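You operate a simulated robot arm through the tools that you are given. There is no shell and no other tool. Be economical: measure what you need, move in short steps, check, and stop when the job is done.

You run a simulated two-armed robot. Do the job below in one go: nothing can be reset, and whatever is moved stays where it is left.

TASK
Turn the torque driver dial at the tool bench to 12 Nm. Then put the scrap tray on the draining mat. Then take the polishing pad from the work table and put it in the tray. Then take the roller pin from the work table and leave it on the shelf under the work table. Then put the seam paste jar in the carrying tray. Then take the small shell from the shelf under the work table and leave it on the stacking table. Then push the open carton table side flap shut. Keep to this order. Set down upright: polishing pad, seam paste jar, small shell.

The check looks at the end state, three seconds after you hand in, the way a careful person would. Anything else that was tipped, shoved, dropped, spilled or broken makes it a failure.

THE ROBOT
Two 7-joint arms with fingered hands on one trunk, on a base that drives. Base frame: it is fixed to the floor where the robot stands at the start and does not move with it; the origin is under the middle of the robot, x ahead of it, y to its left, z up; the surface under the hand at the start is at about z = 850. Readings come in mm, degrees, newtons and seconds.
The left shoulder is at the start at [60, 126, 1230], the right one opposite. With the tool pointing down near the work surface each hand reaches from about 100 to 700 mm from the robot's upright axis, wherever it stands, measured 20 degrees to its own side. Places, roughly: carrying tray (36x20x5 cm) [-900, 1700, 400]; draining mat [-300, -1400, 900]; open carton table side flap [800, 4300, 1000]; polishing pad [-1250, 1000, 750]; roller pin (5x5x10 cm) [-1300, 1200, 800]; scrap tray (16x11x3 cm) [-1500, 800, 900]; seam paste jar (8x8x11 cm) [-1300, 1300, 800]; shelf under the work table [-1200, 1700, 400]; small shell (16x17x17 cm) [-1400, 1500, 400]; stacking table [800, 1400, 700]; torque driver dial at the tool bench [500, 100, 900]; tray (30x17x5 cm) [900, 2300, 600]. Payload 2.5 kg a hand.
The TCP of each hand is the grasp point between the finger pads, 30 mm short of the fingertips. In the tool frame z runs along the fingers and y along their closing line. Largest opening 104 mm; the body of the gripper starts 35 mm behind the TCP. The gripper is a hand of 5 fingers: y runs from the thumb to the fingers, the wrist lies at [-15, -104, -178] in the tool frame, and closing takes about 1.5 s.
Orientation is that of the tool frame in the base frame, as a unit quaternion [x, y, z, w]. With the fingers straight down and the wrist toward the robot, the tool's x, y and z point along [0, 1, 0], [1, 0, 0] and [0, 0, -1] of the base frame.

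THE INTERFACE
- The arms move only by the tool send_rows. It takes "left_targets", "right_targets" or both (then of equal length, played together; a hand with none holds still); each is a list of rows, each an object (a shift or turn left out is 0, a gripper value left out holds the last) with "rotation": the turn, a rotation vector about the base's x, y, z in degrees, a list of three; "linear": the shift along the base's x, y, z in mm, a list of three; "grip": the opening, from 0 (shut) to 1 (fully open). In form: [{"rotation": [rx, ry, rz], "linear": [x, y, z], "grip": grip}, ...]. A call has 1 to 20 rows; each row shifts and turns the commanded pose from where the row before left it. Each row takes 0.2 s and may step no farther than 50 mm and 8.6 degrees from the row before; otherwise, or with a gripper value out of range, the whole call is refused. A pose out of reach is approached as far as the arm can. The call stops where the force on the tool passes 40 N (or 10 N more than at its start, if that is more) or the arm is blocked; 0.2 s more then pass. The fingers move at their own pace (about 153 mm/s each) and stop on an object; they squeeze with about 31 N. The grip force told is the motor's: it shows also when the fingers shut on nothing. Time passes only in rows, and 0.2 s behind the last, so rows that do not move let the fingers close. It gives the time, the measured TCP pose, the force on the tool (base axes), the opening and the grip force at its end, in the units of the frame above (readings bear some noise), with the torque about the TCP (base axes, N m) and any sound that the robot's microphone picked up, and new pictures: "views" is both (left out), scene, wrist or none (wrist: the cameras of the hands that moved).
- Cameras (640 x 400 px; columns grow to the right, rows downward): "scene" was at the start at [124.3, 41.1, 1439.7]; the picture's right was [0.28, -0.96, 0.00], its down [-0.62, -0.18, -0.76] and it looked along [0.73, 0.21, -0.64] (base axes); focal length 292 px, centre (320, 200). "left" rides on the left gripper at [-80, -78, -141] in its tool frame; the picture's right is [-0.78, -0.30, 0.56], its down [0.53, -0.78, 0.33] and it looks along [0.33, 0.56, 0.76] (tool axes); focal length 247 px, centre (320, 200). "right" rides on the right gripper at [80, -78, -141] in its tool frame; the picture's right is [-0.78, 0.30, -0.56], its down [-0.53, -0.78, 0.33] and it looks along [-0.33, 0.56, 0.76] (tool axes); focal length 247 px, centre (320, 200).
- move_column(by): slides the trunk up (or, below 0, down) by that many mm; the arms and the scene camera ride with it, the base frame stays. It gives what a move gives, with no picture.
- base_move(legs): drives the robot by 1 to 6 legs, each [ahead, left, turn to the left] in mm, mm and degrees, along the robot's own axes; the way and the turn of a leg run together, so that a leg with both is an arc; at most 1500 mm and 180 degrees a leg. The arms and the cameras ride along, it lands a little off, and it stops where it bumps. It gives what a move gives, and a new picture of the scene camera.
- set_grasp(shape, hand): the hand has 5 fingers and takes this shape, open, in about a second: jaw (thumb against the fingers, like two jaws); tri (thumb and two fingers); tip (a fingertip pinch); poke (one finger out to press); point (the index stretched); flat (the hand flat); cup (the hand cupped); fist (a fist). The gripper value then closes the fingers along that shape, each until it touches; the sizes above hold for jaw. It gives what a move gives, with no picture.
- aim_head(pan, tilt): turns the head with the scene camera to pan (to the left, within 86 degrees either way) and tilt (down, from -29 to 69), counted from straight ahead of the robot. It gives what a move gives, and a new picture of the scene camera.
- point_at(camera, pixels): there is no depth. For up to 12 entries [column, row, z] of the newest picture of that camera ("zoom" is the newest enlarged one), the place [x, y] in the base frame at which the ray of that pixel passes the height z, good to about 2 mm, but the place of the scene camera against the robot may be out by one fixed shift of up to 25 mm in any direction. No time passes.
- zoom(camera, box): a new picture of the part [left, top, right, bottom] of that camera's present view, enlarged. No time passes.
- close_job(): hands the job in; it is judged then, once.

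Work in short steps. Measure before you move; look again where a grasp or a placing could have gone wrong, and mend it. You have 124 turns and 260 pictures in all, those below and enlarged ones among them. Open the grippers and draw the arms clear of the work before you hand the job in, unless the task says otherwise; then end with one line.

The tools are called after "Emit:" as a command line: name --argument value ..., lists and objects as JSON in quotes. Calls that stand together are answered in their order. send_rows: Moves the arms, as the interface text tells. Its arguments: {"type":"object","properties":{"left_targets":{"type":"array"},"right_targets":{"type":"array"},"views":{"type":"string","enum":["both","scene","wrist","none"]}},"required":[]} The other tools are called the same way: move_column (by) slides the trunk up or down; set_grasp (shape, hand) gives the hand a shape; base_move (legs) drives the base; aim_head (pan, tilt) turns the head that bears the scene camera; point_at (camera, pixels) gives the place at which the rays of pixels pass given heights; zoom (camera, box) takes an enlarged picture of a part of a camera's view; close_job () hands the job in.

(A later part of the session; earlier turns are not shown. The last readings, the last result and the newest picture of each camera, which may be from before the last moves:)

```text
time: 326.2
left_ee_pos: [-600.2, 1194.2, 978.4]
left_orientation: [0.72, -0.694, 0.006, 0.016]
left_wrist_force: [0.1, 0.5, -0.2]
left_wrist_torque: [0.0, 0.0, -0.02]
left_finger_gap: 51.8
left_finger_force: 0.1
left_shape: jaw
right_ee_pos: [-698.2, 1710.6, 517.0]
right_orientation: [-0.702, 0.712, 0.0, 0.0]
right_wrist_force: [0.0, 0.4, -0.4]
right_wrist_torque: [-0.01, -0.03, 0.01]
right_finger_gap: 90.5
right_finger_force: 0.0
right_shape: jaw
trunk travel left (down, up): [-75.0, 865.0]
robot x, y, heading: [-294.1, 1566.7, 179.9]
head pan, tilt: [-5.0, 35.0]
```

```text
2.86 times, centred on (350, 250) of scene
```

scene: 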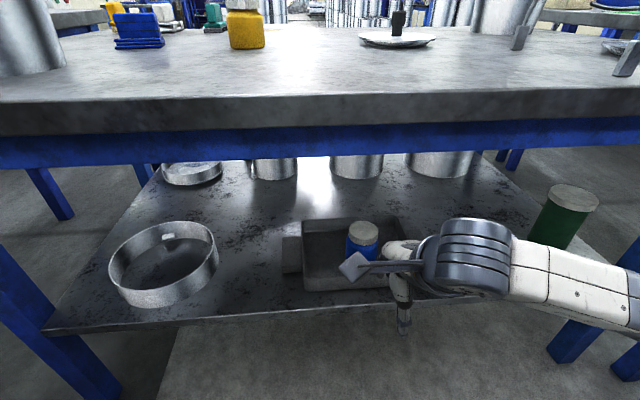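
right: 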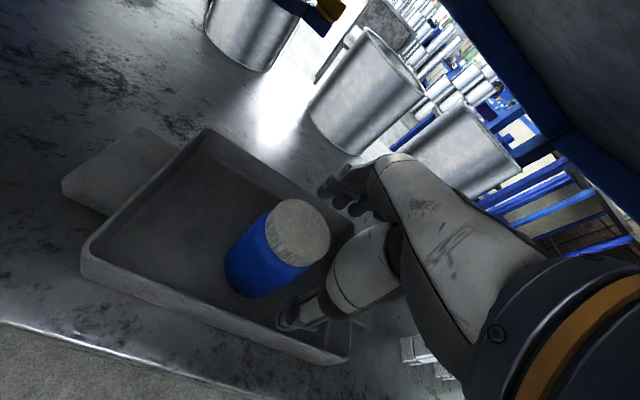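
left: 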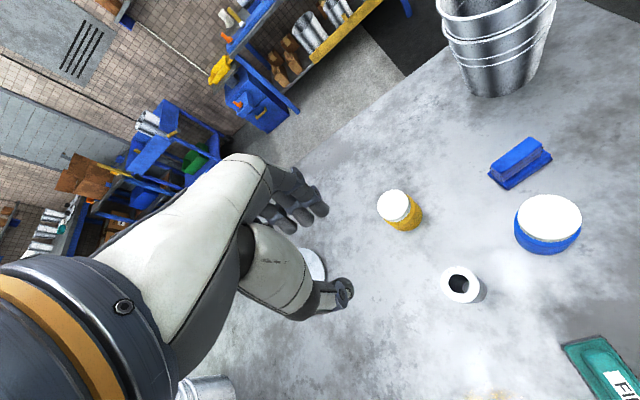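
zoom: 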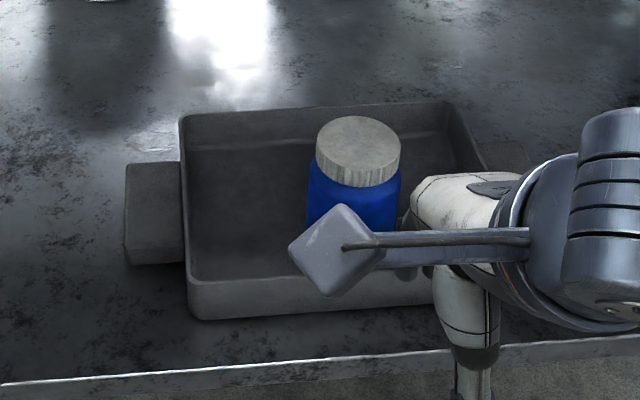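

Jar done. Next the small shell: I raise the trunk, and drive back to the west side facing +x.

Emit:
base_move --legs '[[-190, 0, 0]]'

Emit:
move_column --by 400

Emit:
base_move --legs '[[0, 0, 180], [0, -1500, 0], [0, -150, 0], [-1450, 0, 0], [-700, 0, 0], [0, 1400, 0]]'

Emit:
aim_head --pan 0 --tilt 38

```text
time: 327.8
left_ee_pos: [-410.3, 1193.1, 980.0]
left_orientation: [0.721, -0.693, 0.007, 0.016]
left_wrist_force: [0.0, 0.1, 0.8]
left_wrist_torque: [-0.02, 0.03, 0.0]
left_finger_gap: 52.0
left_finger_force: 0.0
left_shape: jaw
right_ee_pos: [-511.4, 1709.2, 516.7]
right_orientation: [-0.703, 0.712, -0.001, 0.0]
right_wrist_force: [-0.2, 0.4, 0.5]
right_wrist_torque: [0.03, 0.01, 0.0]
right_finger_gap: 90.5
right_finger_force: 0.0
right_shape: jaw
trunk travel left (down, up): [-75.0, 865.0]
robot x, y, heading: [-103.9, 1564.9, -179.8]
head pan, tilt: [-5.0, 35.0]
```

scene: 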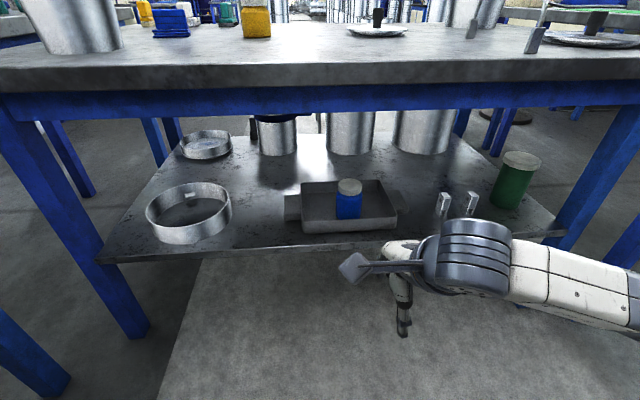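

```text
time: 331.6
left_ee_pos: [-409.8, 1193.6, 1377.5]
left_orientation: [0.721, -0.692, 0.006, 0.016]
left_wrist_force: [-1.0, 0.0, 0.9]
left_wrist_torque: [-0.03, -0.01, -0.01]
left_finger_gap: 52.0
left_finger_force: 0.1
left_shape: jaw
right_ee_pos: [-511.4, 1708.8, 916.0]
right_orientation: [-0.703, 0.711, -0.001, 0.0]
right_wrist_force: [0.0, 0.1, 0.3]
right_wrist_torque: [0.02, 0.01, -0.01]
right_finger_gap: 90.5
right_finger_force: 0.2
right_shape: jaw
trunk travel left (down, up): [-475.0, 465.0]
robot x, y, heading: [-104.9, 1560.4, -180.0]
head pan, tilt: [-5.0, 35.0]
```

```text
time: 364.1
left_ee_pos: [-1942.5, 1735.5, 1377.7]
left_orientation: [0.704, 0.71, 0.016, -0.006]
left_wrist_force: [0.5, 0.2, -0.1]
left_wrist_torque: [-0.03, -0.01, 0.02]
left_finger_gap: 51.9
left_finger_force: 0.0
left_shape: jaw
right_ee_pos: [-1859.6, 1216.2, 917.4]
right_orientation: [0.721, 0.693, 0.0, -0.001]
right_wrist_force: [0.6, -0.2, 1.1]
right_wrist_torque: [0.01, -0.01, 0.01]
right_finger_gap: 90.7
right_finger_force: 0.1
right_shape: jaw
trunk travel left (down, up): [-475.0, 465.0]
robot x, y, heading: [-2260.3, 1373.6, -1.6]
head pan, tilt: [-5.0, 35.0]
```

scene: 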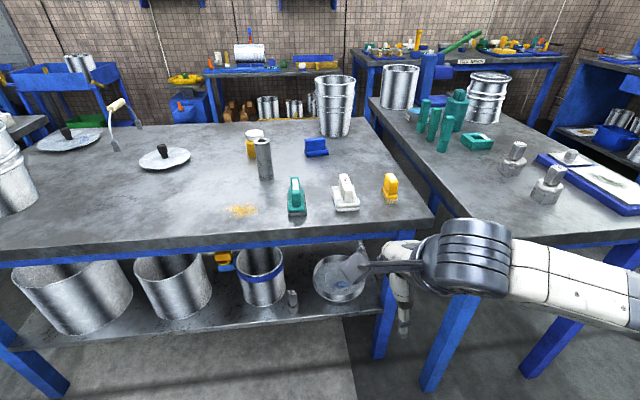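

```text
time: 364.7
left_ee_pos: [-1941.5, 1736.1, 1377.8]
left_orientation: [0.703, 0.711, 0.016, -0.007]
left_wrist_force: [-0.1, 0.6, 0.6]
left_wrist_torque: [0.0, 0.02, -0.01]
left_finger_gap: 51.9
left_finger_force: 0.0
left_shape: jaw
right_ee_pos: [-1860.0, 1217.2, 916.6]
right_orientation: [0.722, 0.692, -0.001, 0.0]
right_wrist_force: [1.0, 0.3, -0.2]
right_wrist_torque: [-0.01, 0.01, 0.0]
right_finger_gap: 90.6
right_finger_force: 0.0
right_shape: jaw
trunk travel left (down, up): [-475.0, 465.0]
robot x, y, heading: [-2258.5, 1372.7, -2.0]
head pan, tilt: [0.0, 38.0]
```

scene: 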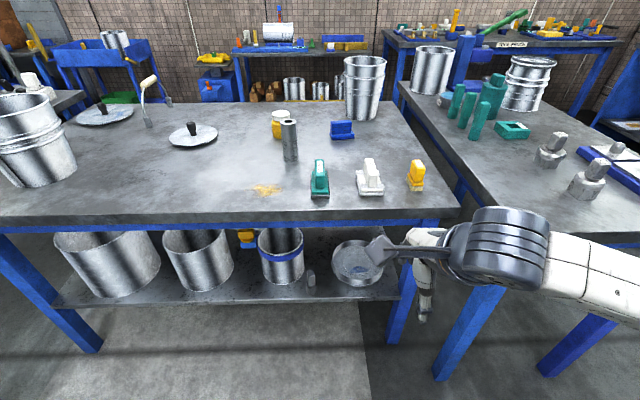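

I align with the shell, lower the trunk 200 mm, pitch the hand 20° forward and approach for a wrist view.

Emit:
base_move --legs '[[0, 275, 2]]'

Emit:
move_column --by -200

Emit:
send_rows --right_targets '[{"rotation": [0, -5, 0], "linear": [0, 0, -30], "grip": 0.75}, {"rotation": [0, -5, 0], "linear": [0, 0, -30]}, {"rotation": [0, -5, 0], "linear": [0, 0, -30]}, {"rotation": [0, -5, 0], "linear": [0, 0, -10]}]' --views "none"

Emit:
base_move --legs '[[240, 0, 0]]'

Emit:
send_rows --right_targets '[{"linear": [0, 0, 0]}]' --views "wrist"

```text
time: 366.7
left_ee_pos: [-1953.7, 2013.2, 1377.9]
left_orientation: [0.69, 0.723, 0.016, -0.006]
left_wrist_force: [-0.9, -1.2, 0.6]
left_wrist_torque: [0.0, 0.03, -0.01]
left_finger_gap: 52.0
left_finger_force: 0.0
left_shape: jaw
right_ee_pos: [-1850.9, 1498.2, 917.3]
right_orientation: [0.709, 0.705, 0.0, -0.001]
right_wrist_force: [-0.1, 0.3, 0.0]
right_wrist_torque: [0.01, -0.01, 0.03]
right_finger_gap: 90.5
right_finger_force: 0.1
right_shape: jaw
trunk travel left (down, up): [-475.0, 465.0]
robot x, y, heading: [-2257.0, 1640.7, 0.7]
head pan, tilt: [0.0, 38.0]
stopped in leg 1: the robot was blocked; the commanded pose is now the measured one
```

scene: 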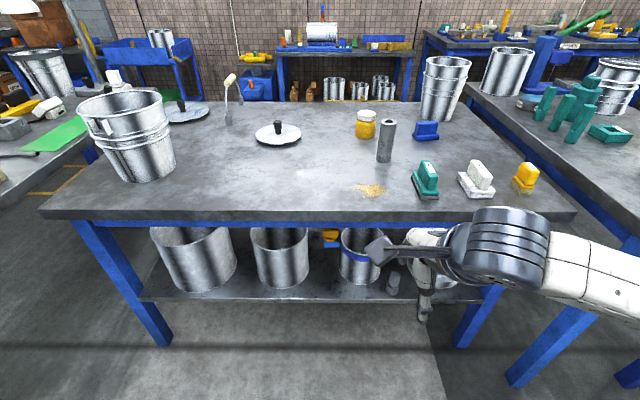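

```text
time: 368.8
left_ee_pos: [-1953.7, 2012.9, 1177.3]
left_orientation: [0.69, 0.724, 0.016, -0.006]
left_wrist_force: [0.4, -0.4, 0.0]
left_wrist_torque: [0.0, -0.01, 0.02]
left_finger_gap: 51.9
left_finger_force: 0.0
left_shape: jaw
right_ee_pos: [-1850.9, 1498.2, 716.7]
right_orientation: [0.709, 0.705, -0.002, -0.001]
right_wrist_force: [-0.4, 1.0, -0.7]
right_wrist_torque: [0.02, 0.03, -0.02]
right_finger_gap: 90.1
right_finger_force: 0.1
right_shape: jaw
trunk travel left (down, up): [-275.0, 665.0]
robot x, y, heading: [-2255.8, 1638.7, 0.6]
head pan, tilt: [0.0, 38.0]
```

```text
time: 369.8
left_ee_pos: [-1954.4, 2013.6, 1178.3]
left_orientation: [0.69, 0.724, 0.016, -0.007]
left_wrist_force: [0.0, 0.3, 0.0]
left_wrist_torque: [0.02, 0.0, 0.0]
left_finger_gap: 52.0
left_finger_force: 0.0
left_shape: jaw
right_ee_pos: [-1852.1, 1506.2, 642.4]
right_orientation: [0.7, 0.705, 0.08, 0.074]
right_wrist_force: [0.4, -0.2, 0.7]
right_wrist_torque: [-0.04, 0.01, -0.01]
right_finger_gap: 78.2
right_finger_force: 0.0
right_shape: jaw
right hand out of reach, approached as far as the arm can: row 3, 4
trunk travel left (down, up): [-275.0, 665.0]
robot x, y, heading: [-2254.8, 1644.8, 0.6]
head pan, tilt: [0.0, 38.0]
```

```text
time: 371.6
left_ee_pos: [-1715.7, 2013.9, 1177.9]
left_orientation: [0.692, 0.722, 0.015, -0.006]
left_wrist_force: [-0.3, 0.6, -0.9]
left_wrist_torque: [0.01, 0.01, -0.01]
left_finger_gap: 52.0
left_finger_force: 0.0
left_shape: jaw
right_ee_pos: [-1617.2, 1505.2, 642.6]
right_orientation: [0.702, 0.704, 0.08, 0.074]
right_wrist_force: [-0.8, 0.2, -0.1]
right_wrist_torque: [0.02, 0.04, -0.06]
right_finger_gap: 78.0
right_finger_force: 0.0
right_shape: jaw
trunk travel left (down, up): [-275.0, 665.0]
robot x, y, heading: [-2023.0, 1644.7, 0.0]
head pan, tilt: [0.0, 38.0]
```

scene: 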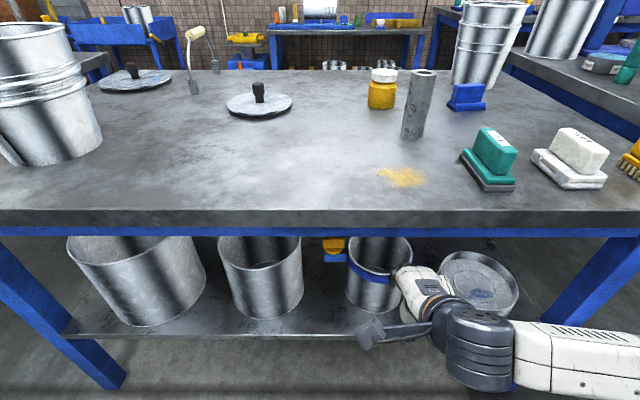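

```text
time: 372.0
left_ee_pos: [-1717.4, 2013.1, 1178.5]
left_orientation: [0.692, 0.722, 0.017, -0.007]
left_wrist_force: [0.1, -0.4, 0.8]
left_wrist_torque: [-0.01, 0.03, 0.02]
left_finger_gap: 52.1
left_finger_force: 0.0
left_shape: jaw
right_ee_pos: [-1617.3, 1505.8, 642.6]
right_orientation: [0.702, 0.704, 0.08, 0.074]
right_wrist_force: [0.1, 0.4, -0.7]
right_wrist_torque: [0.02, 0.02, 0.02]
right_finger_gap: 78.3
right_finger_force: 0.2
right_shape: jaw
trunk travel left (down, up): [-275.0, 665.0]
robot x, y, heading: [-2018.9, 1641.5, 0.3]
head pan, tilt: [0.0, 38.0]
```

right: 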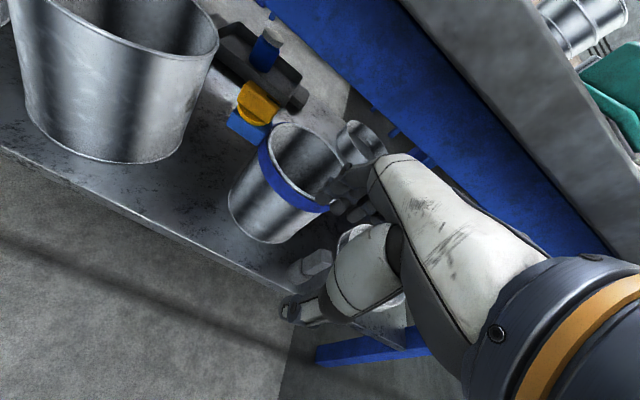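

I zoom in on the shell rim.

Emit:
zoom --camera "right" --box '[200, 100, 380, 320]'

Emit:
point_at --camera "right" --pixels '[[262, 152, 525], [275, 182, 525], [300, 203, 525], [328, 208, 525], [295, 125, 525], [320, 138, 525], [236, 225, 355], [272, 242, 355], [300, 270, 440], [228, 200, 355]]'

```text
1.82 times, centred on (290, 210) of right
```

zoom: 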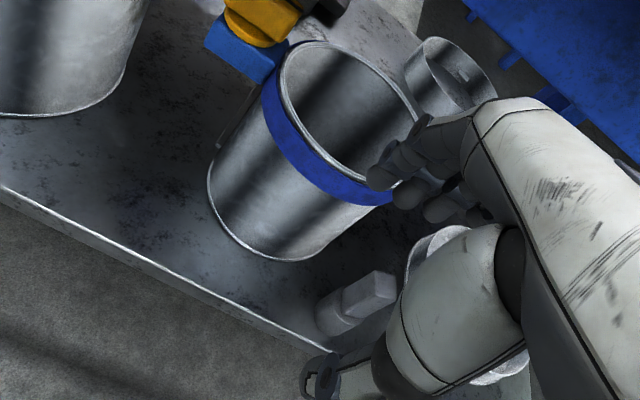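

```text
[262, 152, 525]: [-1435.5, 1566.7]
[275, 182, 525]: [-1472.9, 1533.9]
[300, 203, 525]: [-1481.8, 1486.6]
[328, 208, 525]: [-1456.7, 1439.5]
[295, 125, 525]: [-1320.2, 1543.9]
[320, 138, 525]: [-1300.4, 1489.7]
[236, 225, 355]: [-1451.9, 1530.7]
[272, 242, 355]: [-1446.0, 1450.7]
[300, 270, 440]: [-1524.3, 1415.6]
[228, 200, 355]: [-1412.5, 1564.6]
```

Rim near wall ≈(-1480,1500), z≈525. I lower to z=560 outside, advance so that the fingers pass over the near wall, then lower to 532 and look.

Emit:
send_rows --right_targets '[{"linear": [0, -1, -40], "grip": 0.8}, {"linear": [0, -1, -42]}, {"linear": [25, -1, 0]}, {"linear": [25, -1, 0]}, {"linear": [25, -1, 0]}, {"linear": [25, 0, 0]}, {"linear": [25, 0, 0]}, {"linear": [14, 0, 0]}, {}, {"linear": [0, 0, -10]}, {"linear": [0, 0, -10]}, {"linear": [0, 0, -8]}, {}]' --views "both"

Emit:
zoom --camera "right" --box '[200, 100, 420, 320]'

```text
time: 373.5
left_ee_pos: [-1717.9, 2014.1, 1177.9]
left_orientation: [0.692, 0.722, 0.016, -0.006]
left_wrist_force: [-0.2, 0.7, 1.0]
left_wrist_torque: [0.01, -0.01, -0.03]
left_finger_gap: 51.9
left_finger_force: 0.0
left_shape: jaw
right_ee_pos: [-1521.5, 1500.4, 618.9]
right_orientation: [0.703, 0.706, 0.063, 0.062]
right_wrist_force: [-1.4, -1.0, -5.1]
right_wrist_torque: [0.03, -0.07, 0.01]
right_finger_gap: 83.1
right_finger_force: 0.1
right_shape: jaw
right hand out of reach, approached as far as the arm can: row 1, 2
trunk travel left (down, up): [-275.0, 665.0]
robot x, y, heading: [-2021.4, 1640.9, 0.1]
head pan, tilt: [0.0, 38.0]
stopped in row 7 (right hand): the force on the tool passed its limit at 45 N (the readings are from after the stop); the commanded pose is now the measured one
```

scene: 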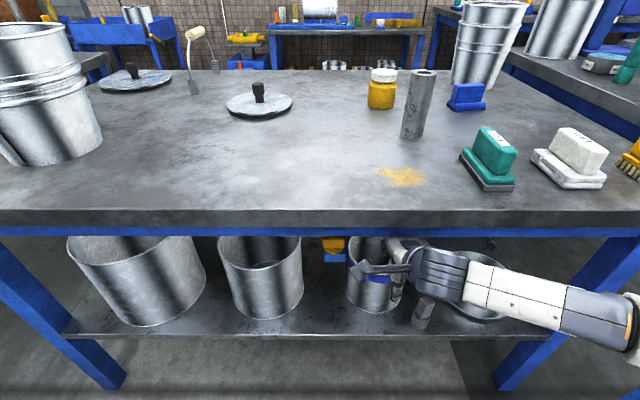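
right: 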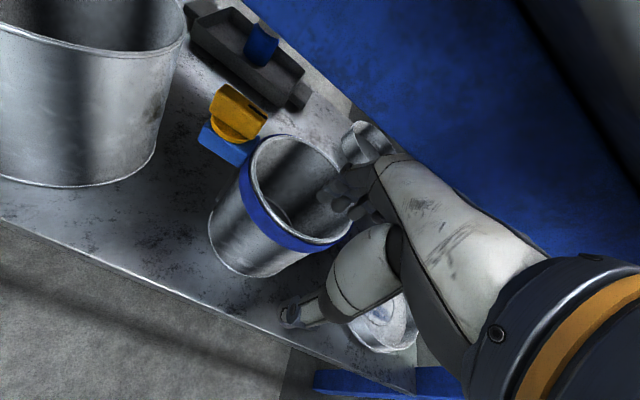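

```text
1.82 times, centred on (310, 210) of right
```

zoom: 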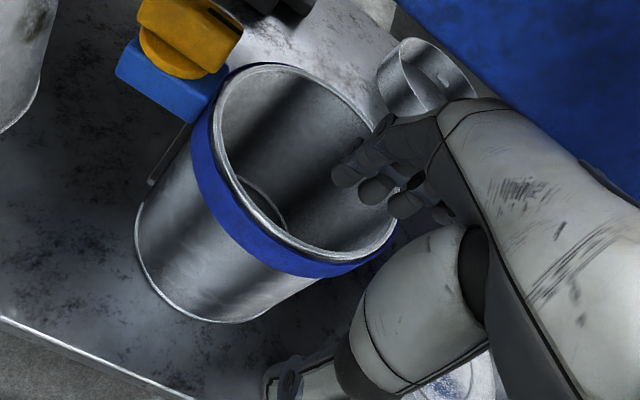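

The arm couldn't go lower at this trunk height and touched the apron at z≈619. I retreat, lower the trunk 62 mm, advance again, and lower the trunk 28 mm more.

Emit:
send_rows --right_targets '[{"linear": [-30, 0, 0]}, {"linear": [-35, 0, 0]}]' --views "none"

Emit:
move_column --by -62

Emit:
send_rows --right_targets '[{"linear": [25, 0, 0]}, {"linear": [25, 0, 0]}, {"linear": [25, 0, 0]}, {"linear": [25, 0, 0]}, {"linear": [8, 0, 0]}, {}]' --views "wrist"

Emit:
zoom --camera "right" --box '[200, 100, 420, 320]'

```text
time: 374.1
left_ee_pos: [-1717.7, 2012.0, 1178.3]
left_orientation: [0.692, 0.722, 0.016, -0.007]
left_wrist_force: [1.1, 0.3, 0.6]
left_wrist_torque: [-0.02, -0.02, 0.01]
left_finger_gap: 52.1
left_finger_force: 0.1
left_shape: jaw
right_ee_pos: [-1586.8, 1501.7, 621.1]
right_orientation: [0.702, 0.706, 0.066, 0.063]
right_wrist_force: [0.2, -0.3, 0.0]
right_wrist_torque: [-0.02, -0.01, 0.01]
right_finger_gap: 83.1
right_finger_force: 0.1
right_shape: jaw
trunk travel left (down, up): [-275.0, 665.0]
robot x, y, heading: [-2021.2, 1641.9, 0.2]
head pan, tilt: [0.0, 38.0]
```

```text
time: 375.1
left_ee_pos: [-1716.7, 2013.1, 1115.2]
left_orientation: [0.692, 0.722, 0.016, -0.006]
left_wrist_force: [0.3, -0.4, 0.0]
left_wrist_torque: [-0.01, 0.01, 0.01]
left_finger_gap: 52.1
left_finger_force: 0.0
left_shape: jaw
right_ee_pos: [-1587.5, 1501.2, 557.9]
right_orientation: [0.703, 0.706, 0.065, 0.064]
right_wrist_force: [0.6, 0.4, -0.3]
right_wrist_torque: [0.0, 0.0, 0.0]
right_finger_gap: 83.0
right_finger_force: 0.1
right_shape: jaw
trunk travel left (down, up): [-213.0, 727.0]
robot x, y, heading: [-2020.7, 1639.2, 0.1]
head pan, tilt: [0.0, 38.0]
```

```text
time: 376.5
left_ee_pos: [-1717.0, 2013.1, 1116.6]
left_orientation: [0.692, 0.722, 0.017, -0.006]
left_wrist_force: [0.1, -0.2, 1.1]
left_wrist_torque: [-0.03, 0.0, -0.01]
left_finger_gap: 51.6
left_finger_force: 0.2
left_shape: jaw
right_ee_pos: [-1478.2, 1502.9, 558.5]
right_orientation: [0.702, 0.706, 0.065, 0.064]
right_wrist_force: [0.5, -0.1, -0.2]
right_wrist_torque: [0.01, 0.02, 0.0]
right_finger_gap: 83.0
right_finger_force: 0.2
right_shape: jaw
trunk travel left (down, up): [-213.0, 727.0]
robot x, y, heading: [-2020.5, 1640.1, 0.4]
head pan, tilt: [0.0, 38.0]
```

right: 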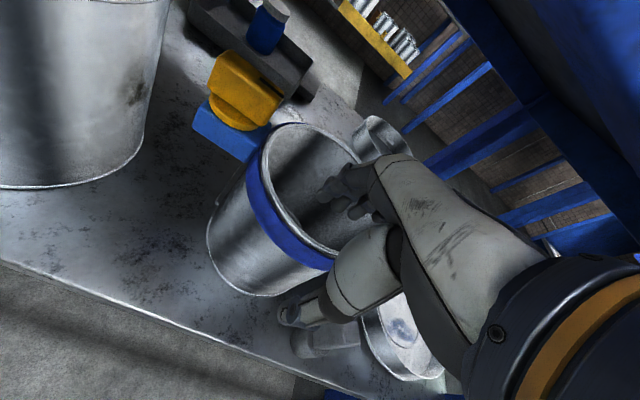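

```text
1.82 times, centred on (310, 210) of right
```

zoom: 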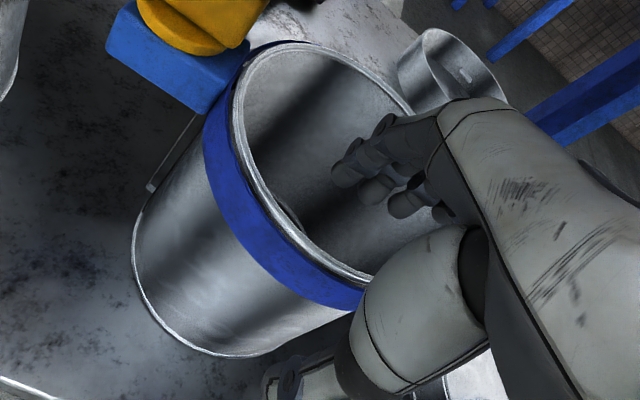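

Fingers are inside, thumb outside. I lower 33 mm by trunk, close on the wall, lift 25 mm and look.

Emit:
move_column --by -33

Emit:
send_rows --right_targets '[{"grip": 0}, {}, {}, {}, {}, {}, {}, {}]' --views "none"

Emit:
move_column --by 25

Emit:
send_rows --right_targets '[{}, {}]' --views "both"

```text
time: 377.3
left_ee_pos: [-1718.6, 2011.6, 1083.2]
left_orientation: [0.692, 0.721, 0.016, -0.007]
left_wrist_force: [0.3, 0.5, 0.3]
left_wrist_torque: [0.01, 0.01, 0.03]
left_finger_gap: 52.0
left_finger_force: 0.0
left_shape: jaw
right_ee_pos: [-1479.5, 1502.8, 526.2]
right_orientation: [0.703, 0.705, 0.065, 0.064]
right_wrist_force: [0.2, 1.0, -0.5]
right_wrist_torque: [0.04, -0.03, -0.03]
right_finger_gap: 82.9
right_finger_force: 0.0
right_shape: jaw
trunk travel left (down, up): [-180.0, 760.0]
robot x, y, heading: [-2023.9, 1643.0, 0.3]
head pan, tilt: [0.0, 38.0]
```

```text
time: 379.1
left_ee_pos: [-1717.2, 2013.1, 1083.2]
left_orientation: [0.692, 0.722, 0.016, -0.006]
left_wrist_force: [-0.2, 0.5, 0.1]
left_wrist_torque: [-0.01, 0.01, -0.02]
left_finger_gap: 52.3
left_finger_force: 0.1
left_shape: jaw
right_ee_pos: [-1480.2, 1502.9, 526.6]
right_orientation: [0.703, 0.705, 0.066, 0.064]
right_wrist_force: [-0.2, 1.0, 0.0]
right_wrist_torque: [0.03, 0.04, 0.16]
right_finger_gap: 3.8
right_finger_force: 30.6
right_shape: jaw
trunk travel left (down, up): [-180.0, 760.0]
robot x, y, heading: [-2022.9, 1641.1, 0.4]
head pan, tilt: [0.0, 38.0]
```

```text
time: 379.8
left_ee_pos: [-1717.7, 2012.9, 1108.7]
left_orientation: [0.692, 0.721, 0.016, -0.007]
left_wrist_force: [-0.4, -0.1, 0.5]
left_wrist_torque: [0.0, -0.02, -0.02]
left_finger_gap: 52.0
left_finger_force: 0.1
left_shape: jaw
right_ee_pos: [-1479.8, 1501.4, 550.8]
right_orientation: [0.702, 0.706, 0.064, 0.062]
right_wrist_force: [-0.1, 0.6, -4.0]
right_wrist_torque: [0.01, 0.31, 0.07]
right_finger_gap: 3.5
right_finger_force: 30.8
right_shape: jaw
trunk travel left (down, up): [-205.0, 735.0]
robot x, y, heading: [-2023.6, 1640.5, 0.0]
head pan, tilt: [0.0, 38.0]
```

```text
time: 380.4
left_ee_pos: [-1717.7, 2012.9, 1107.8]
left_orientation: [0.692, 0.722, 0.016, -0.006]
left_wrist_force: [0.3, -0.1, 0.2]
left_wrist_torque: [-0.05, 0.02, -0.01]
left_finger_gap: 51.9
left_finger_force: 0.0
left_shape: jaw
right_ee_pos: [-1479.2, 1502.3, 550.4]
right_orientation: [0.703, 0.706, 0.065, 0.063]
right_wrist_force: [-0.1, -0.9, -4.2]
right_wrist_torque: [-0.02, 0.34, 0.0]
right_finger_gap: 3.7
right_finger_force: 30.8
right_shape: jaw
trunk travel left (down, up): [-205.0, 735.0]
robot x, y, heading: [-2027.0, 1640.8, 0.3]
head pan, tilt: [0.0, 38.0]
```

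scene: 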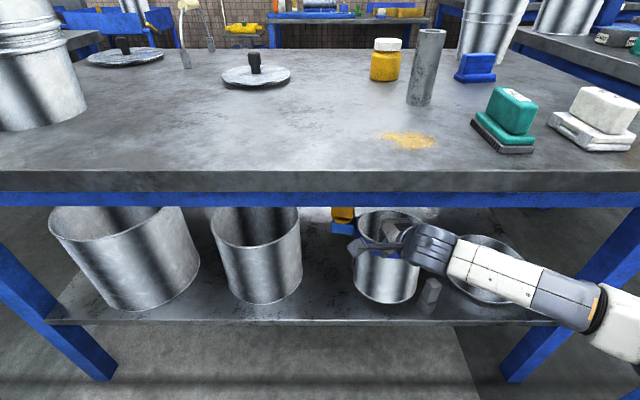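
right: 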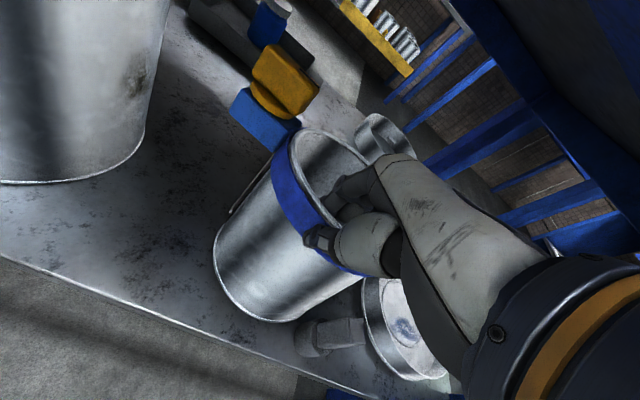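

Shell is held (4 N) and lifted. I draw it out slightly leftward past the pin, back off, raise the trunk 650 mm, and drive to the stacking table side.

Emit:
send_rows --right_targets '[{"linear": [-22, 6, 0]}, {"linear": [-22, 6, 0]}, {"linear": [-22, 6, 0]}, {"linear": [-22, 4, 0]}, {}]' --views "wrist"

Emit:
base_move --legs '[[-185, 0, 0]]'

Emit:
move_column --by 400

Emit:
move_column --by 250

Emit:
base_move --legs '[[0, -1500, 0], [0, -220, 0], [1450, 0, 0], [500, 0, 0], [0, 1350, 0]]'

Emit:
aim_head --pan 0 --tilt 50

```text
time: 381.6
left_ee_pos: [-1717.6, 2012.5, 1107.6]
left_orientation: [0.691, 0.722, 0.016, -0.006]
left_wrist_force: [-1.0, -0.1, -0.8]
left_wrist_torque: [0.03, -0.01, 0.0]
left_finger_gap: 51.9
left_finger_force: 0.1
left_shape: jaw
right_ee_pos: [-1567.6, 1523.9, 549.8]
right_orientation: [0.703, 0.705, 0.065, 0.063]
right_wrist_force: [-0.1, 1.1, -3.7]
right_wrist_torque: [-0.01, 0.34, 0.1]
right_finger_gap: 3.5
right_finger_force: 30.9
right_shape: jaw
trunk travel left (down, up): [-205.0, 735.0]
robot x, y, heading: [-2023.2, 1640.4, 0.3]
head pan, tilt: [0.0, 38.0]
```

right: 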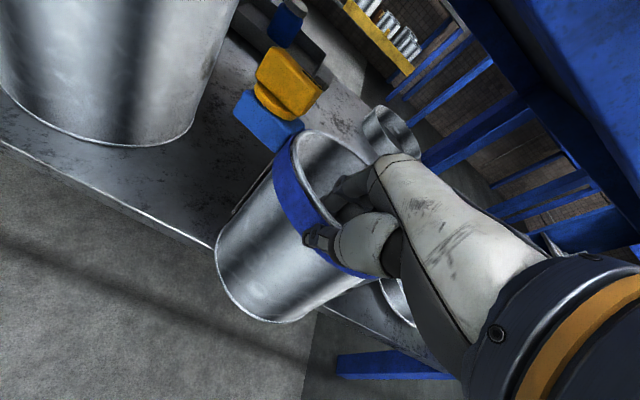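

```text
time: 383.1
left_ee_pos: [-1899.5, 2011.7, 1108.7]
left_orientation: [0.693, 0.721, 0.016, -0.006]
left_wrist_force: [0.9, -0.2, -0.7]
left_wrist_torque: [0.0, 0.04, -0.02]
left_finger_gap: 52.0
left_finger_force: 0.1
left_shape: jaw
right_ee_pos: [-1748.7, 1521.9, 550.4]
right_orientation: [0.704, 0.705, 0.064, 0.064]
right_wrist_force: [0.0, -0.1, -4.0]
right_wrist_torque: [0.01, 0.38, 0.04]
right_finger_gap: 3.0
right_finger_force: 31.3
right_shape: jaw
trunk travel left (down, up): [-205.0, 735.0]
robot x, y, heading: [-2206.9, 1642.2, -0.2]
head pan, tilt: [0.0, 38.0]
```

scene: 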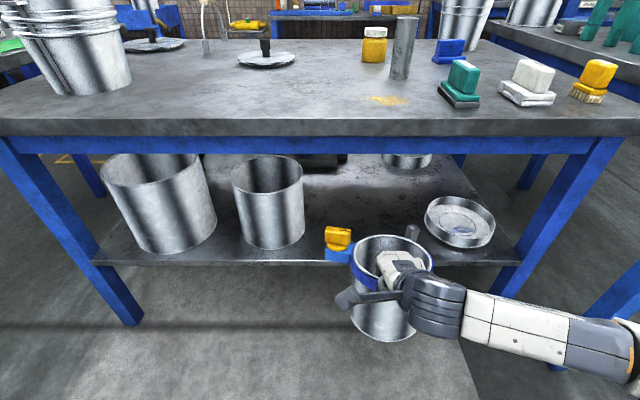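

```text
time: 386.9
left_ee_pos: [-1898.8, 2012.2, 1507.9]
left_orientation: [0.693, 0.721, 0.016, -0.007]
left_wrist_force: [0.4, -0.7, -0.6]
left_wrist_torque: [-0.01, 0.0, -0.02]
left_finger_gap: 52.2
left_finger_force: 0.0
left_shape: jaw
right_ee_pos: [-1748.9, 1523.1, 949.8]
right_orientation: [0.703, 0.705, 0.065, 0.064]
right_wrist_force: [0.2, -0.2, -4.0]
right_wrist_torque: [-0.01, 0.47, -0.01]
right_finger_gap: 3.1
right_finger_force: 31.0
right_shape: jaw
trunk travel left (down, up): [-605.0, 335.0]
robot x, y, heading: [-2203.6, 1642.1, 0.0]
head pan, tilt: [0.0, 38.0]
```

```text
time: 389.5
left_ee_pos: [-1899.7, 2012.6, 1757.4]
left_orientation: [0.692, 0.721, 0.016, -0.006]
left_wrist_force: [-1.1, 0.6, 0.7]
left_wrist_torque: [0.0, 0.03, 0.02]
left_finger_gap: 52.3
left_finger_force: 0.1
left_shape: jaw
right_ee_pos: [-1748.7, 1522.2, 1199.2]
right_orientation: [0.704, 0.705, 0.064, 0.063]
right_wrist_force: [-0.4, 0.2, -4.7]
right_wrist_torque: [-0.02, 0.37, 0.0]
right_finger_gap: 3.1
right_finger_force: 31.3
right_shape: jaw
trunk travel left (down, up): [-855.0, 85.0]
robot x, y, heading: [-2203.2, 1643.0, 0.2]
head pan, tilt: [0.0, 38.0]
```

```text
time: 413.9
left_ee_pos: [16.4, 1639.3, 1757.1]
left_orientation: [0.69, 0.723, 0.016, -0.006]
left_wrist_force: [0.1, 0.8, 0.4]
left_wrist_torque: [0.02, 0.02, -0.03]
left_finger_gap: 51.8
left_finger_force: 0.0
left_shape: jaw
right_ee_pos: [168.1, 1149.5, 1200.3]
right_orientation: [0.701, 0.707, 0.065, 0.063]
right_wrist_force: [0.3, 0.2, -5.0]
right_wrist_torque: [0.02, 0.39, -0.01]
right_finger_gap: 3.3
right_finger_force: 31.1
right_shape: jaw
trunk travel left (down, up): [-855.0, 85.0]
robot x, y, heading: [-288.2, 1265.7, 0.6]
head pan, tilt: [0.0, 38.0]
```

scene: 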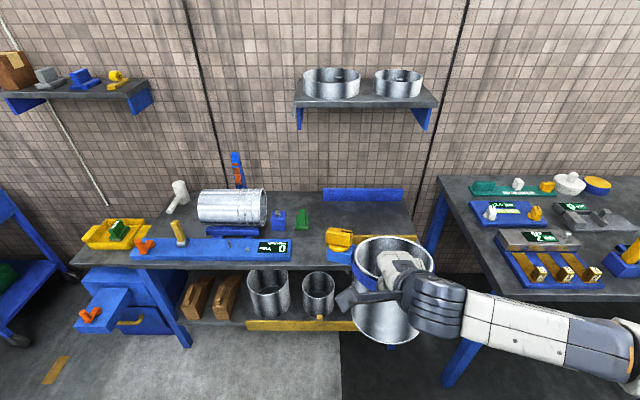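

```text
time: 414.6
left_ee_pos: [15.8, 1638.7, 1758.5]
left_orientation: [0.69, 0.724, 0.017, -0.006]
left_wrist_force: [-0.3, -0.1, 0.0]
left_wrist_torque: [-0.01, 0.02, -0.03]
left_finger_gap: 52.0
left_finger_force: 0.0
left_shape: jaw
right_ee_pos: [167.8, 1150.3, 1199.3]
right_orientation: [0.701, 0.707, 0.064, 0.063]
right_wrist_force: [-0.3, 1.0, -4.3]
right_wrist_torque: [0.02, 0.38, -0.02]
right_finger_gap: 3.3
right_finger_force: 30.7
right_shape: jaw
trunk travel left (down, up): [-855.0, 85.0]
robot x, y, heading: [-289.3, 1264.1, 0.4]
head pan, tilt: [0.0, 50.0]
```

scene: 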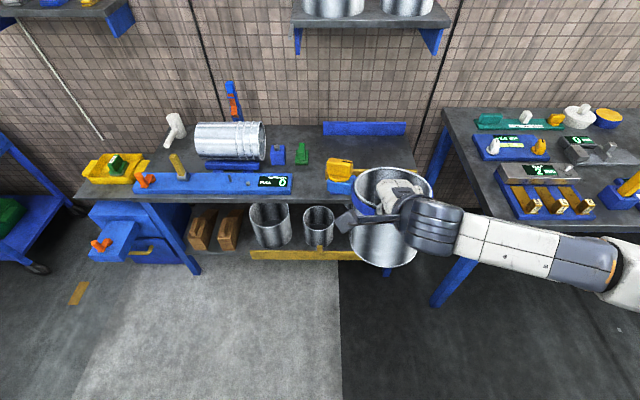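

The shell (with its clasp) arrived safely. It hides the free part of the table, so I shift right 270 mm and look at the free surface.

Emit:
base_move --legs '[[0, -270, 0]]'

Emit:
zoom --camera "scene" --box '[160, 90, 420, 270]'

```text
time: 416.5
left_ee_pos: [16.9, 1375.4, 1757.4]
left_orientation: [0.687, 0.726, 0.015, -0.006]
left_wrist_force: [-0.4, -0.3, -0.2]
left_wrist_torque: [-0.01, -0.01, -0.01]
left_finger_gap: 51.9
left_finger_force: 0.2
left_shape: jaw
right_ee_pos: [173.2, 887.0, 1198.4]
right_orientation: [0.699, 0.709, 0.065, 0.063]
right_wrist_force: [-0.3, 0.5, -4.1]
right_wrist_torque: [0.02, 0.37, -0.04]
right_finger_gap: 3.2
right_finger_force: 31.0
right_shape: jaw
trunk travel left (down, up): [-855.0, 85.0]
robot x, y, heading: [-285.3, 997.0, 1.1]
head pan, tilt: [0.0, 50.0]
```

scene: 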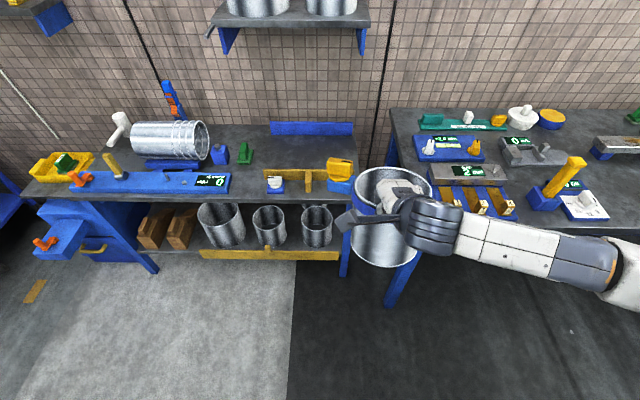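

```text
2.22 times, centred on (290, 180) of scene
```

zoom: 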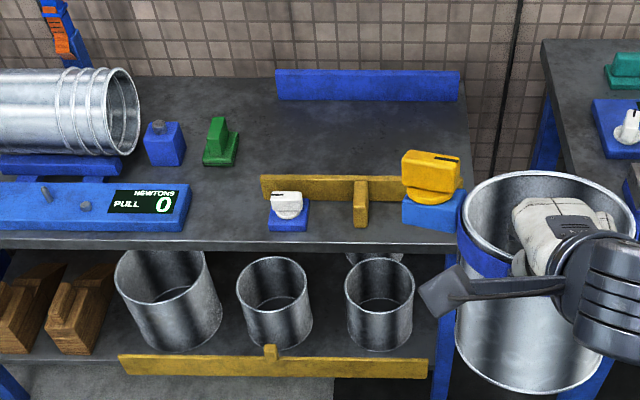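

I compute the table height from its front-left corner, and the free zone between yellow and blue guards.

Emit:
point_at --camera "scene" --pixels '[[20, 197, 700], [20, 197, 750], [20, 197, 800], [265, 168, 750], [335, 165, 750], [270, 135, 750], [352, 135, 750], [265, 168, 800], [335, 165, 800], [270, 135, 800], [352, 135, 800], [308, 195, 750]]'

Emit:
zoom --camera "scene" --box '[0, 140, 80, 220]'

```text
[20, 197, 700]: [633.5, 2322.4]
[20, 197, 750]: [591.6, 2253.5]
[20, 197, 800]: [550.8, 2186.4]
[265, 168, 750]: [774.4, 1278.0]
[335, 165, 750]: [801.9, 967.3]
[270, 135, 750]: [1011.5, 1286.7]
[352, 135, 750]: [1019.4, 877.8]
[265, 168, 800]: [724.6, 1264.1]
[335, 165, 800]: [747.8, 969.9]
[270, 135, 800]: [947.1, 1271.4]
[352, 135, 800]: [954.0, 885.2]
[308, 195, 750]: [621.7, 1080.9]
```

```text
5.00 times, centred on (40, 180) of scene
```

zoom: 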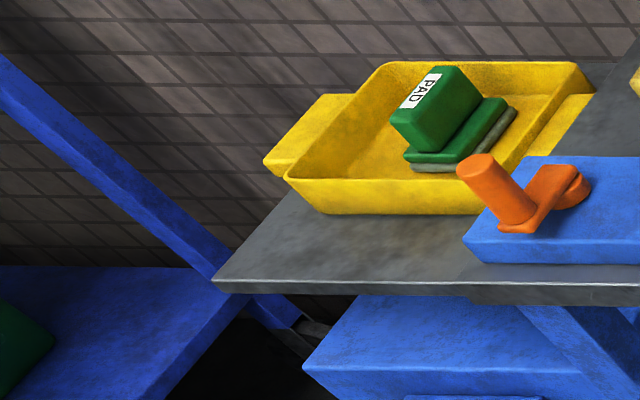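

Free zone spans roughly x 790–1000, y 900–1280. I drive in, extend the shell over (900,1100), lower the trunk 200 mm and look.

Emit:
base_move --legs '[[0, 293, -1], [555, 0, 0]]'

Emit:
send_rows --right_targets '[{"linear": [18, -14, 0]}, {"linear": [18, -14, 0]}, {"linear": [18, -14, 0]}, {"linear": [18, -14, 0]}, {"linear": [18, -14, 0]}, {}]' --views "none"

Emit:
move_column --by -190

Emit:
aim_head --pan -15 --tilt 45

Emit:
send_rows --right_targets '[{}]' --views "wrist"

```text
time: 421.3
left_ee_pos: [563.8, 1661.3, 1757.9]
left_orientation: [0.696, 0.718, 0.015, -0.007]
left_wrist_force: [0.0, 0.9, -0.3]
left_wrist_torque: [0.03, -0.03, -0.01]
left_finger_gap: 52.0
left_finger_force: 0.1
left_shape: jaw
right_ee_pos: [708.4, 1169.3, 1200.8]
right_orientation: [0.707, 0.702, 0.064, 0.063]
right_wrist_force: [1.0, 0.7, -5.2]
right_wrist_torque: [0.02, 0.36, 0.03]
right_finger_gap: 3.2
right_finger_force: 31.0
right_shape: jaw
trunk travel left (down, up): [-855.0, 85.0]
robot x, y, heading: [253.1, 1289.9, -0.5]
head pan, tilt: [0.0, 50.0]
```

scene: 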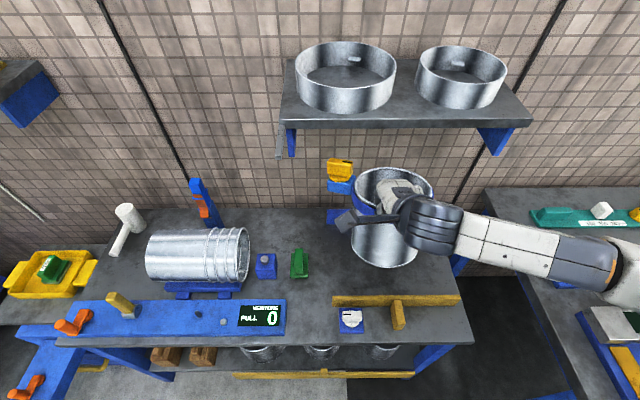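

```text
time: 422.7
left_ee_pos: [563.3, 1660.7, 1756.8]
left_orientation: [0.696, 0.718, 0.016, -0.007]
left_wrist_force: [-0.2, -0.3, -0.4]
left_wrist_torque: [0.02, 0.0, 0.0]
left_finger_gap: 52.0
left_finger_force: 0.1
left_shape: jaw
right_ee_pos: [798.3, 1101.0, 1200.8]
right_orientation: [0.707, 0.702, 0.065, 0.063]
right_wrist_force: [-0.2, 0.3, -4.7]
right_wrist_torque: [0.06, 0.38, 0.02]
right_finger_gap: 2.9
right_finger_force: 31.2
right_shape: jaw
trunk travel left (down, up): [-855.0, 85.0]
robot x, y, heading: [259.3, 1294.8, -0.4]
head pan, tilt: [0.0, 50.0]
```

```text
time: 424.7
left_ee_pos: [563.5, 1661.7, 1567.9]
left_orientation: [0.696, 0.718, 0.016, -0.006]
left_wrist_force: [0.1, -0.1, 0.3]
left_wrist_torque: [0.02, -0.01, 0.02]
left_finger_gap: 51.8
left_finger_force: 0.1
left_shape: jaw
right_ee_pos: [799.8, 1101.2, 1010.6]
right_orientation: [0.706, 0.702, 0.063, 0.063]
right_wrist_force: [0.4, 0.6, -4.6]
right_wrist_torque: [0.02, 0.41, 0.0]
right_finger_gap: 3.1
right_finger_force: 31.0
right_shape: jaw
trunk travel left (down, up): [-665.0, 275.0]
robot x, y, heading: [253.0, 1298.0, -0.4]
head pan, tilt: [0.0, 50.0]
```

```text
time: 425.5
left_ee_pos: [563.1, 1659.6, 1567.8]
left_orientation: [0.696, 0.718, 0.016, -0.005]
left_wrist_force: [0.1, -0.9, -0.2]
left_wrist_torque: [0.0, 0.02, 0.0]
left_finger_gap: 51.9
left_finger_force: 0.0
left_shape: jaw
right_ee_pos: [799.0, 1101.3, 1010.0]
right_orientation: [0.707, 0.702, 0.064, 0.063]
right_wrist_force: [-0.2, -0.7, -4.4]
right_wrist_torque: [0.05, 0.39, 0.02]
right_finger_gap: 3.3
right_finger_force: 30.8
right_shape: jaw
trunk travel left (down, up): [-665.0, 275.0]
robot x, y, heading: [255.2, 1290.9, -0.3]
head pan, tilt: [-15.0, 45.0]
```

scene: 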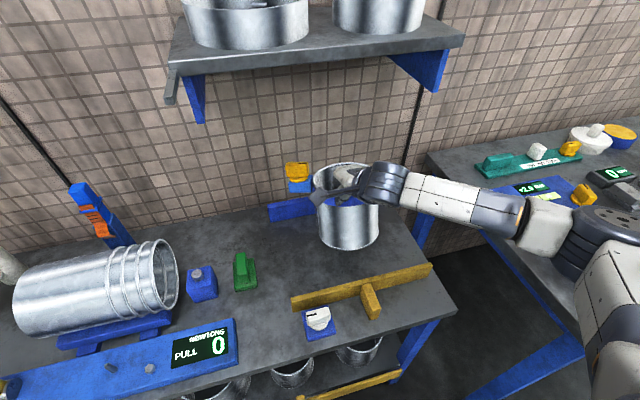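

```text
time: 425.9
left_ee_pos: [563.6, 1660.6, 1568.3]
left_orientation: [0.696, 0.718, 0.016, -0.006]
left_wrist_force: [-0.2, -0.2, 0.6]
left_wrist_torque: [0.03, -0.01, -0.02]
left_finger_gap: 52.0
left_finger_force: 0.1
left_shape: jaw
right_ee_pos: [799.9, 1101.6, 1009.8]
right_orientation: [0.707, 0.702, 0.064, 0.063]
right_wrist_force: [0.1, -0.8, -4.4]
right_wrist_torque: [0.02, 0.39, 0.02]
right_finger_gap: 3.2
right_finger_force: 30.5
right_shape: jaw
trunk travel left (down, up): [-665.0, 275.0]
robot x, y, heading: [251.8, 1289.2, -0.2]
head pan, tilt: [-15.0, 45.0]
```

right: 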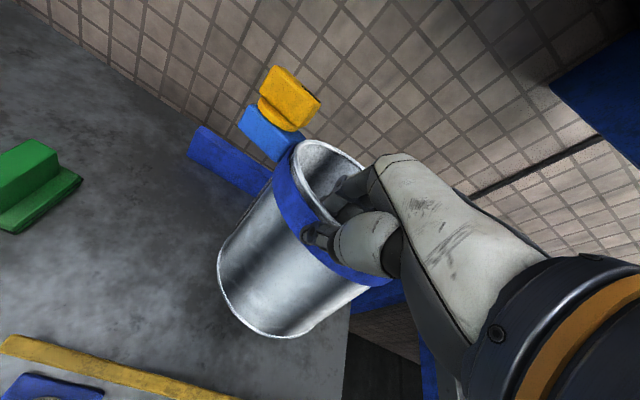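

I measure the guards and the table's right edge in the wrist view to fine-tune the placing spot.

Emit:
point_at --camera "right" --pixels '[[120, 360, 760], [190, 155, 710], [265, 193, 710], [345, 330, 710], [120, 360, 800], [190, 155, 750], [345, 330, 750], [230, 310, 840], [345, 300, 840], [80, 195, 710]]'

Emit:
point_at --camera "scene" --pixels '[[432, 265, 760], [292, 297, 760], [455, 312, 710], [400, 222, 710], [270, 222, 710], [455, 312, 750], [292, 297, 800], [270, 222, 750]]'

```text
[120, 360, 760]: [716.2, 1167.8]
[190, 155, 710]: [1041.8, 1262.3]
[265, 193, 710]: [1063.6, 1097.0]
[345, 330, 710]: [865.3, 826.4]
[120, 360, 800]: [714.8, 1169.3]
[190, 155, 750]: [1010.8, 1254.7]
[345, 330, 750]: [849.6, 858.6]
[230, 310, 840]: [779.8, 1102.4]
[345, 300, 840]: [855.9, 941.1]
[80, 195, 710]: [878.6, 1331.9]
```

```text
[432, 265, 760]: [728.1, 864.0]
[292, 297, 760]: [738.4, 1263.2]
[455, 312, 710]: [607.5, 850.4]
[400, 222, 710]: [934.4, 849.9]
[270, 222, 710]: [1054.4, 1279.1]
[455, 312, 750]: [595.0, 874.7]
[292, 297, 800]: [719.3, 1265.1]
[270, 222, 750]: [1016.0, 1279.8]
```

Guards at x≈725 and ≈1030, right edge y≈860: the spot (880,1100) is free. I lower in small steps until contact.

Emit:
send_rows --right_targets '[{"linear": [0, 0, -10]}, {"linear": [0, 0, -10]}, {"linear": [0, 0, -10]}, {"linear": [0, 0, -10]}, {"linear": [0, 0, -8]}, {"linear": [0, 0, -6]}, {"linear": [0, 0, -5]}, {"linear": [0, 0, -4]}, {"linear": [0, 0, -4]}, {"linear": [0, 0, -4]}, {"linear": [0, 0, -4]}, {"linear": [0, 0, -4]}, {"linear": [0, 0, -4]}, {"linear": [0, 0, -4]}, {"linear": [0, 0, -4]}, {"linear": [0, 0, -4]}, {"linear": [0, 0, -4]}, {"linear": [0, 0, -4]}, {"linear": [0, 0, -4]}]' --views "both"

```text
time: 429.9
left_ee_pos: [563.1, 1660.5, 1567.2]
left_orientation: [0.696, 0.718, 0.016, -0.005]
left_wrist_force: [-0.3, 0.8, 0.6]
left_wrist_torque: [-0.02, 0.0, -0.01]
left_finger_gap: 52.0
left_finger_force: 0.0
left_shape: jaw
right_ee_pos: [799.4, 1099.0, 906.5]
right_orientation: [0.707, 0.701, 0.065, 0.064]
right_wrist_force: [-2.7, -1.6, 7.6]
right_wrist_torque: [0.08, -0.18, -0.11]
right_finger_gap: 3.6
right_finger_force: 30.6
right_shape: jaw
trunk travel left (down, up): [-665.0, 275.0]
robot x, y, heading: [253.2, 1290.7, -0.4]
head pan, tilt: [-15.0, 45.0]
```

scene: 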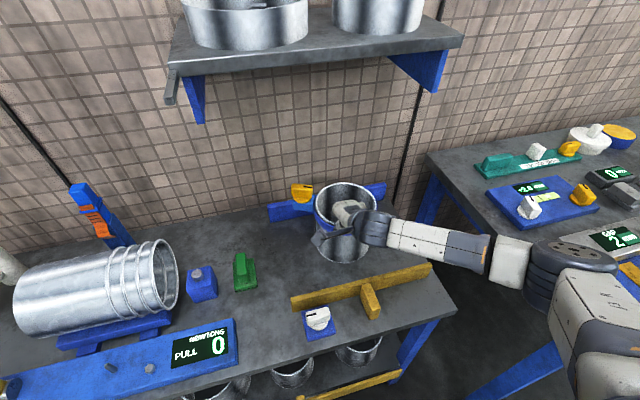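
right: 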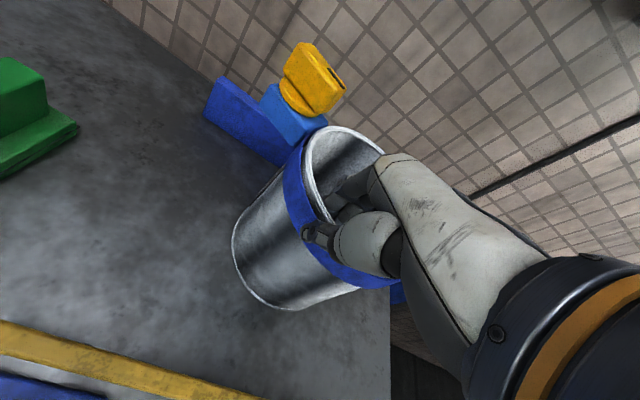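

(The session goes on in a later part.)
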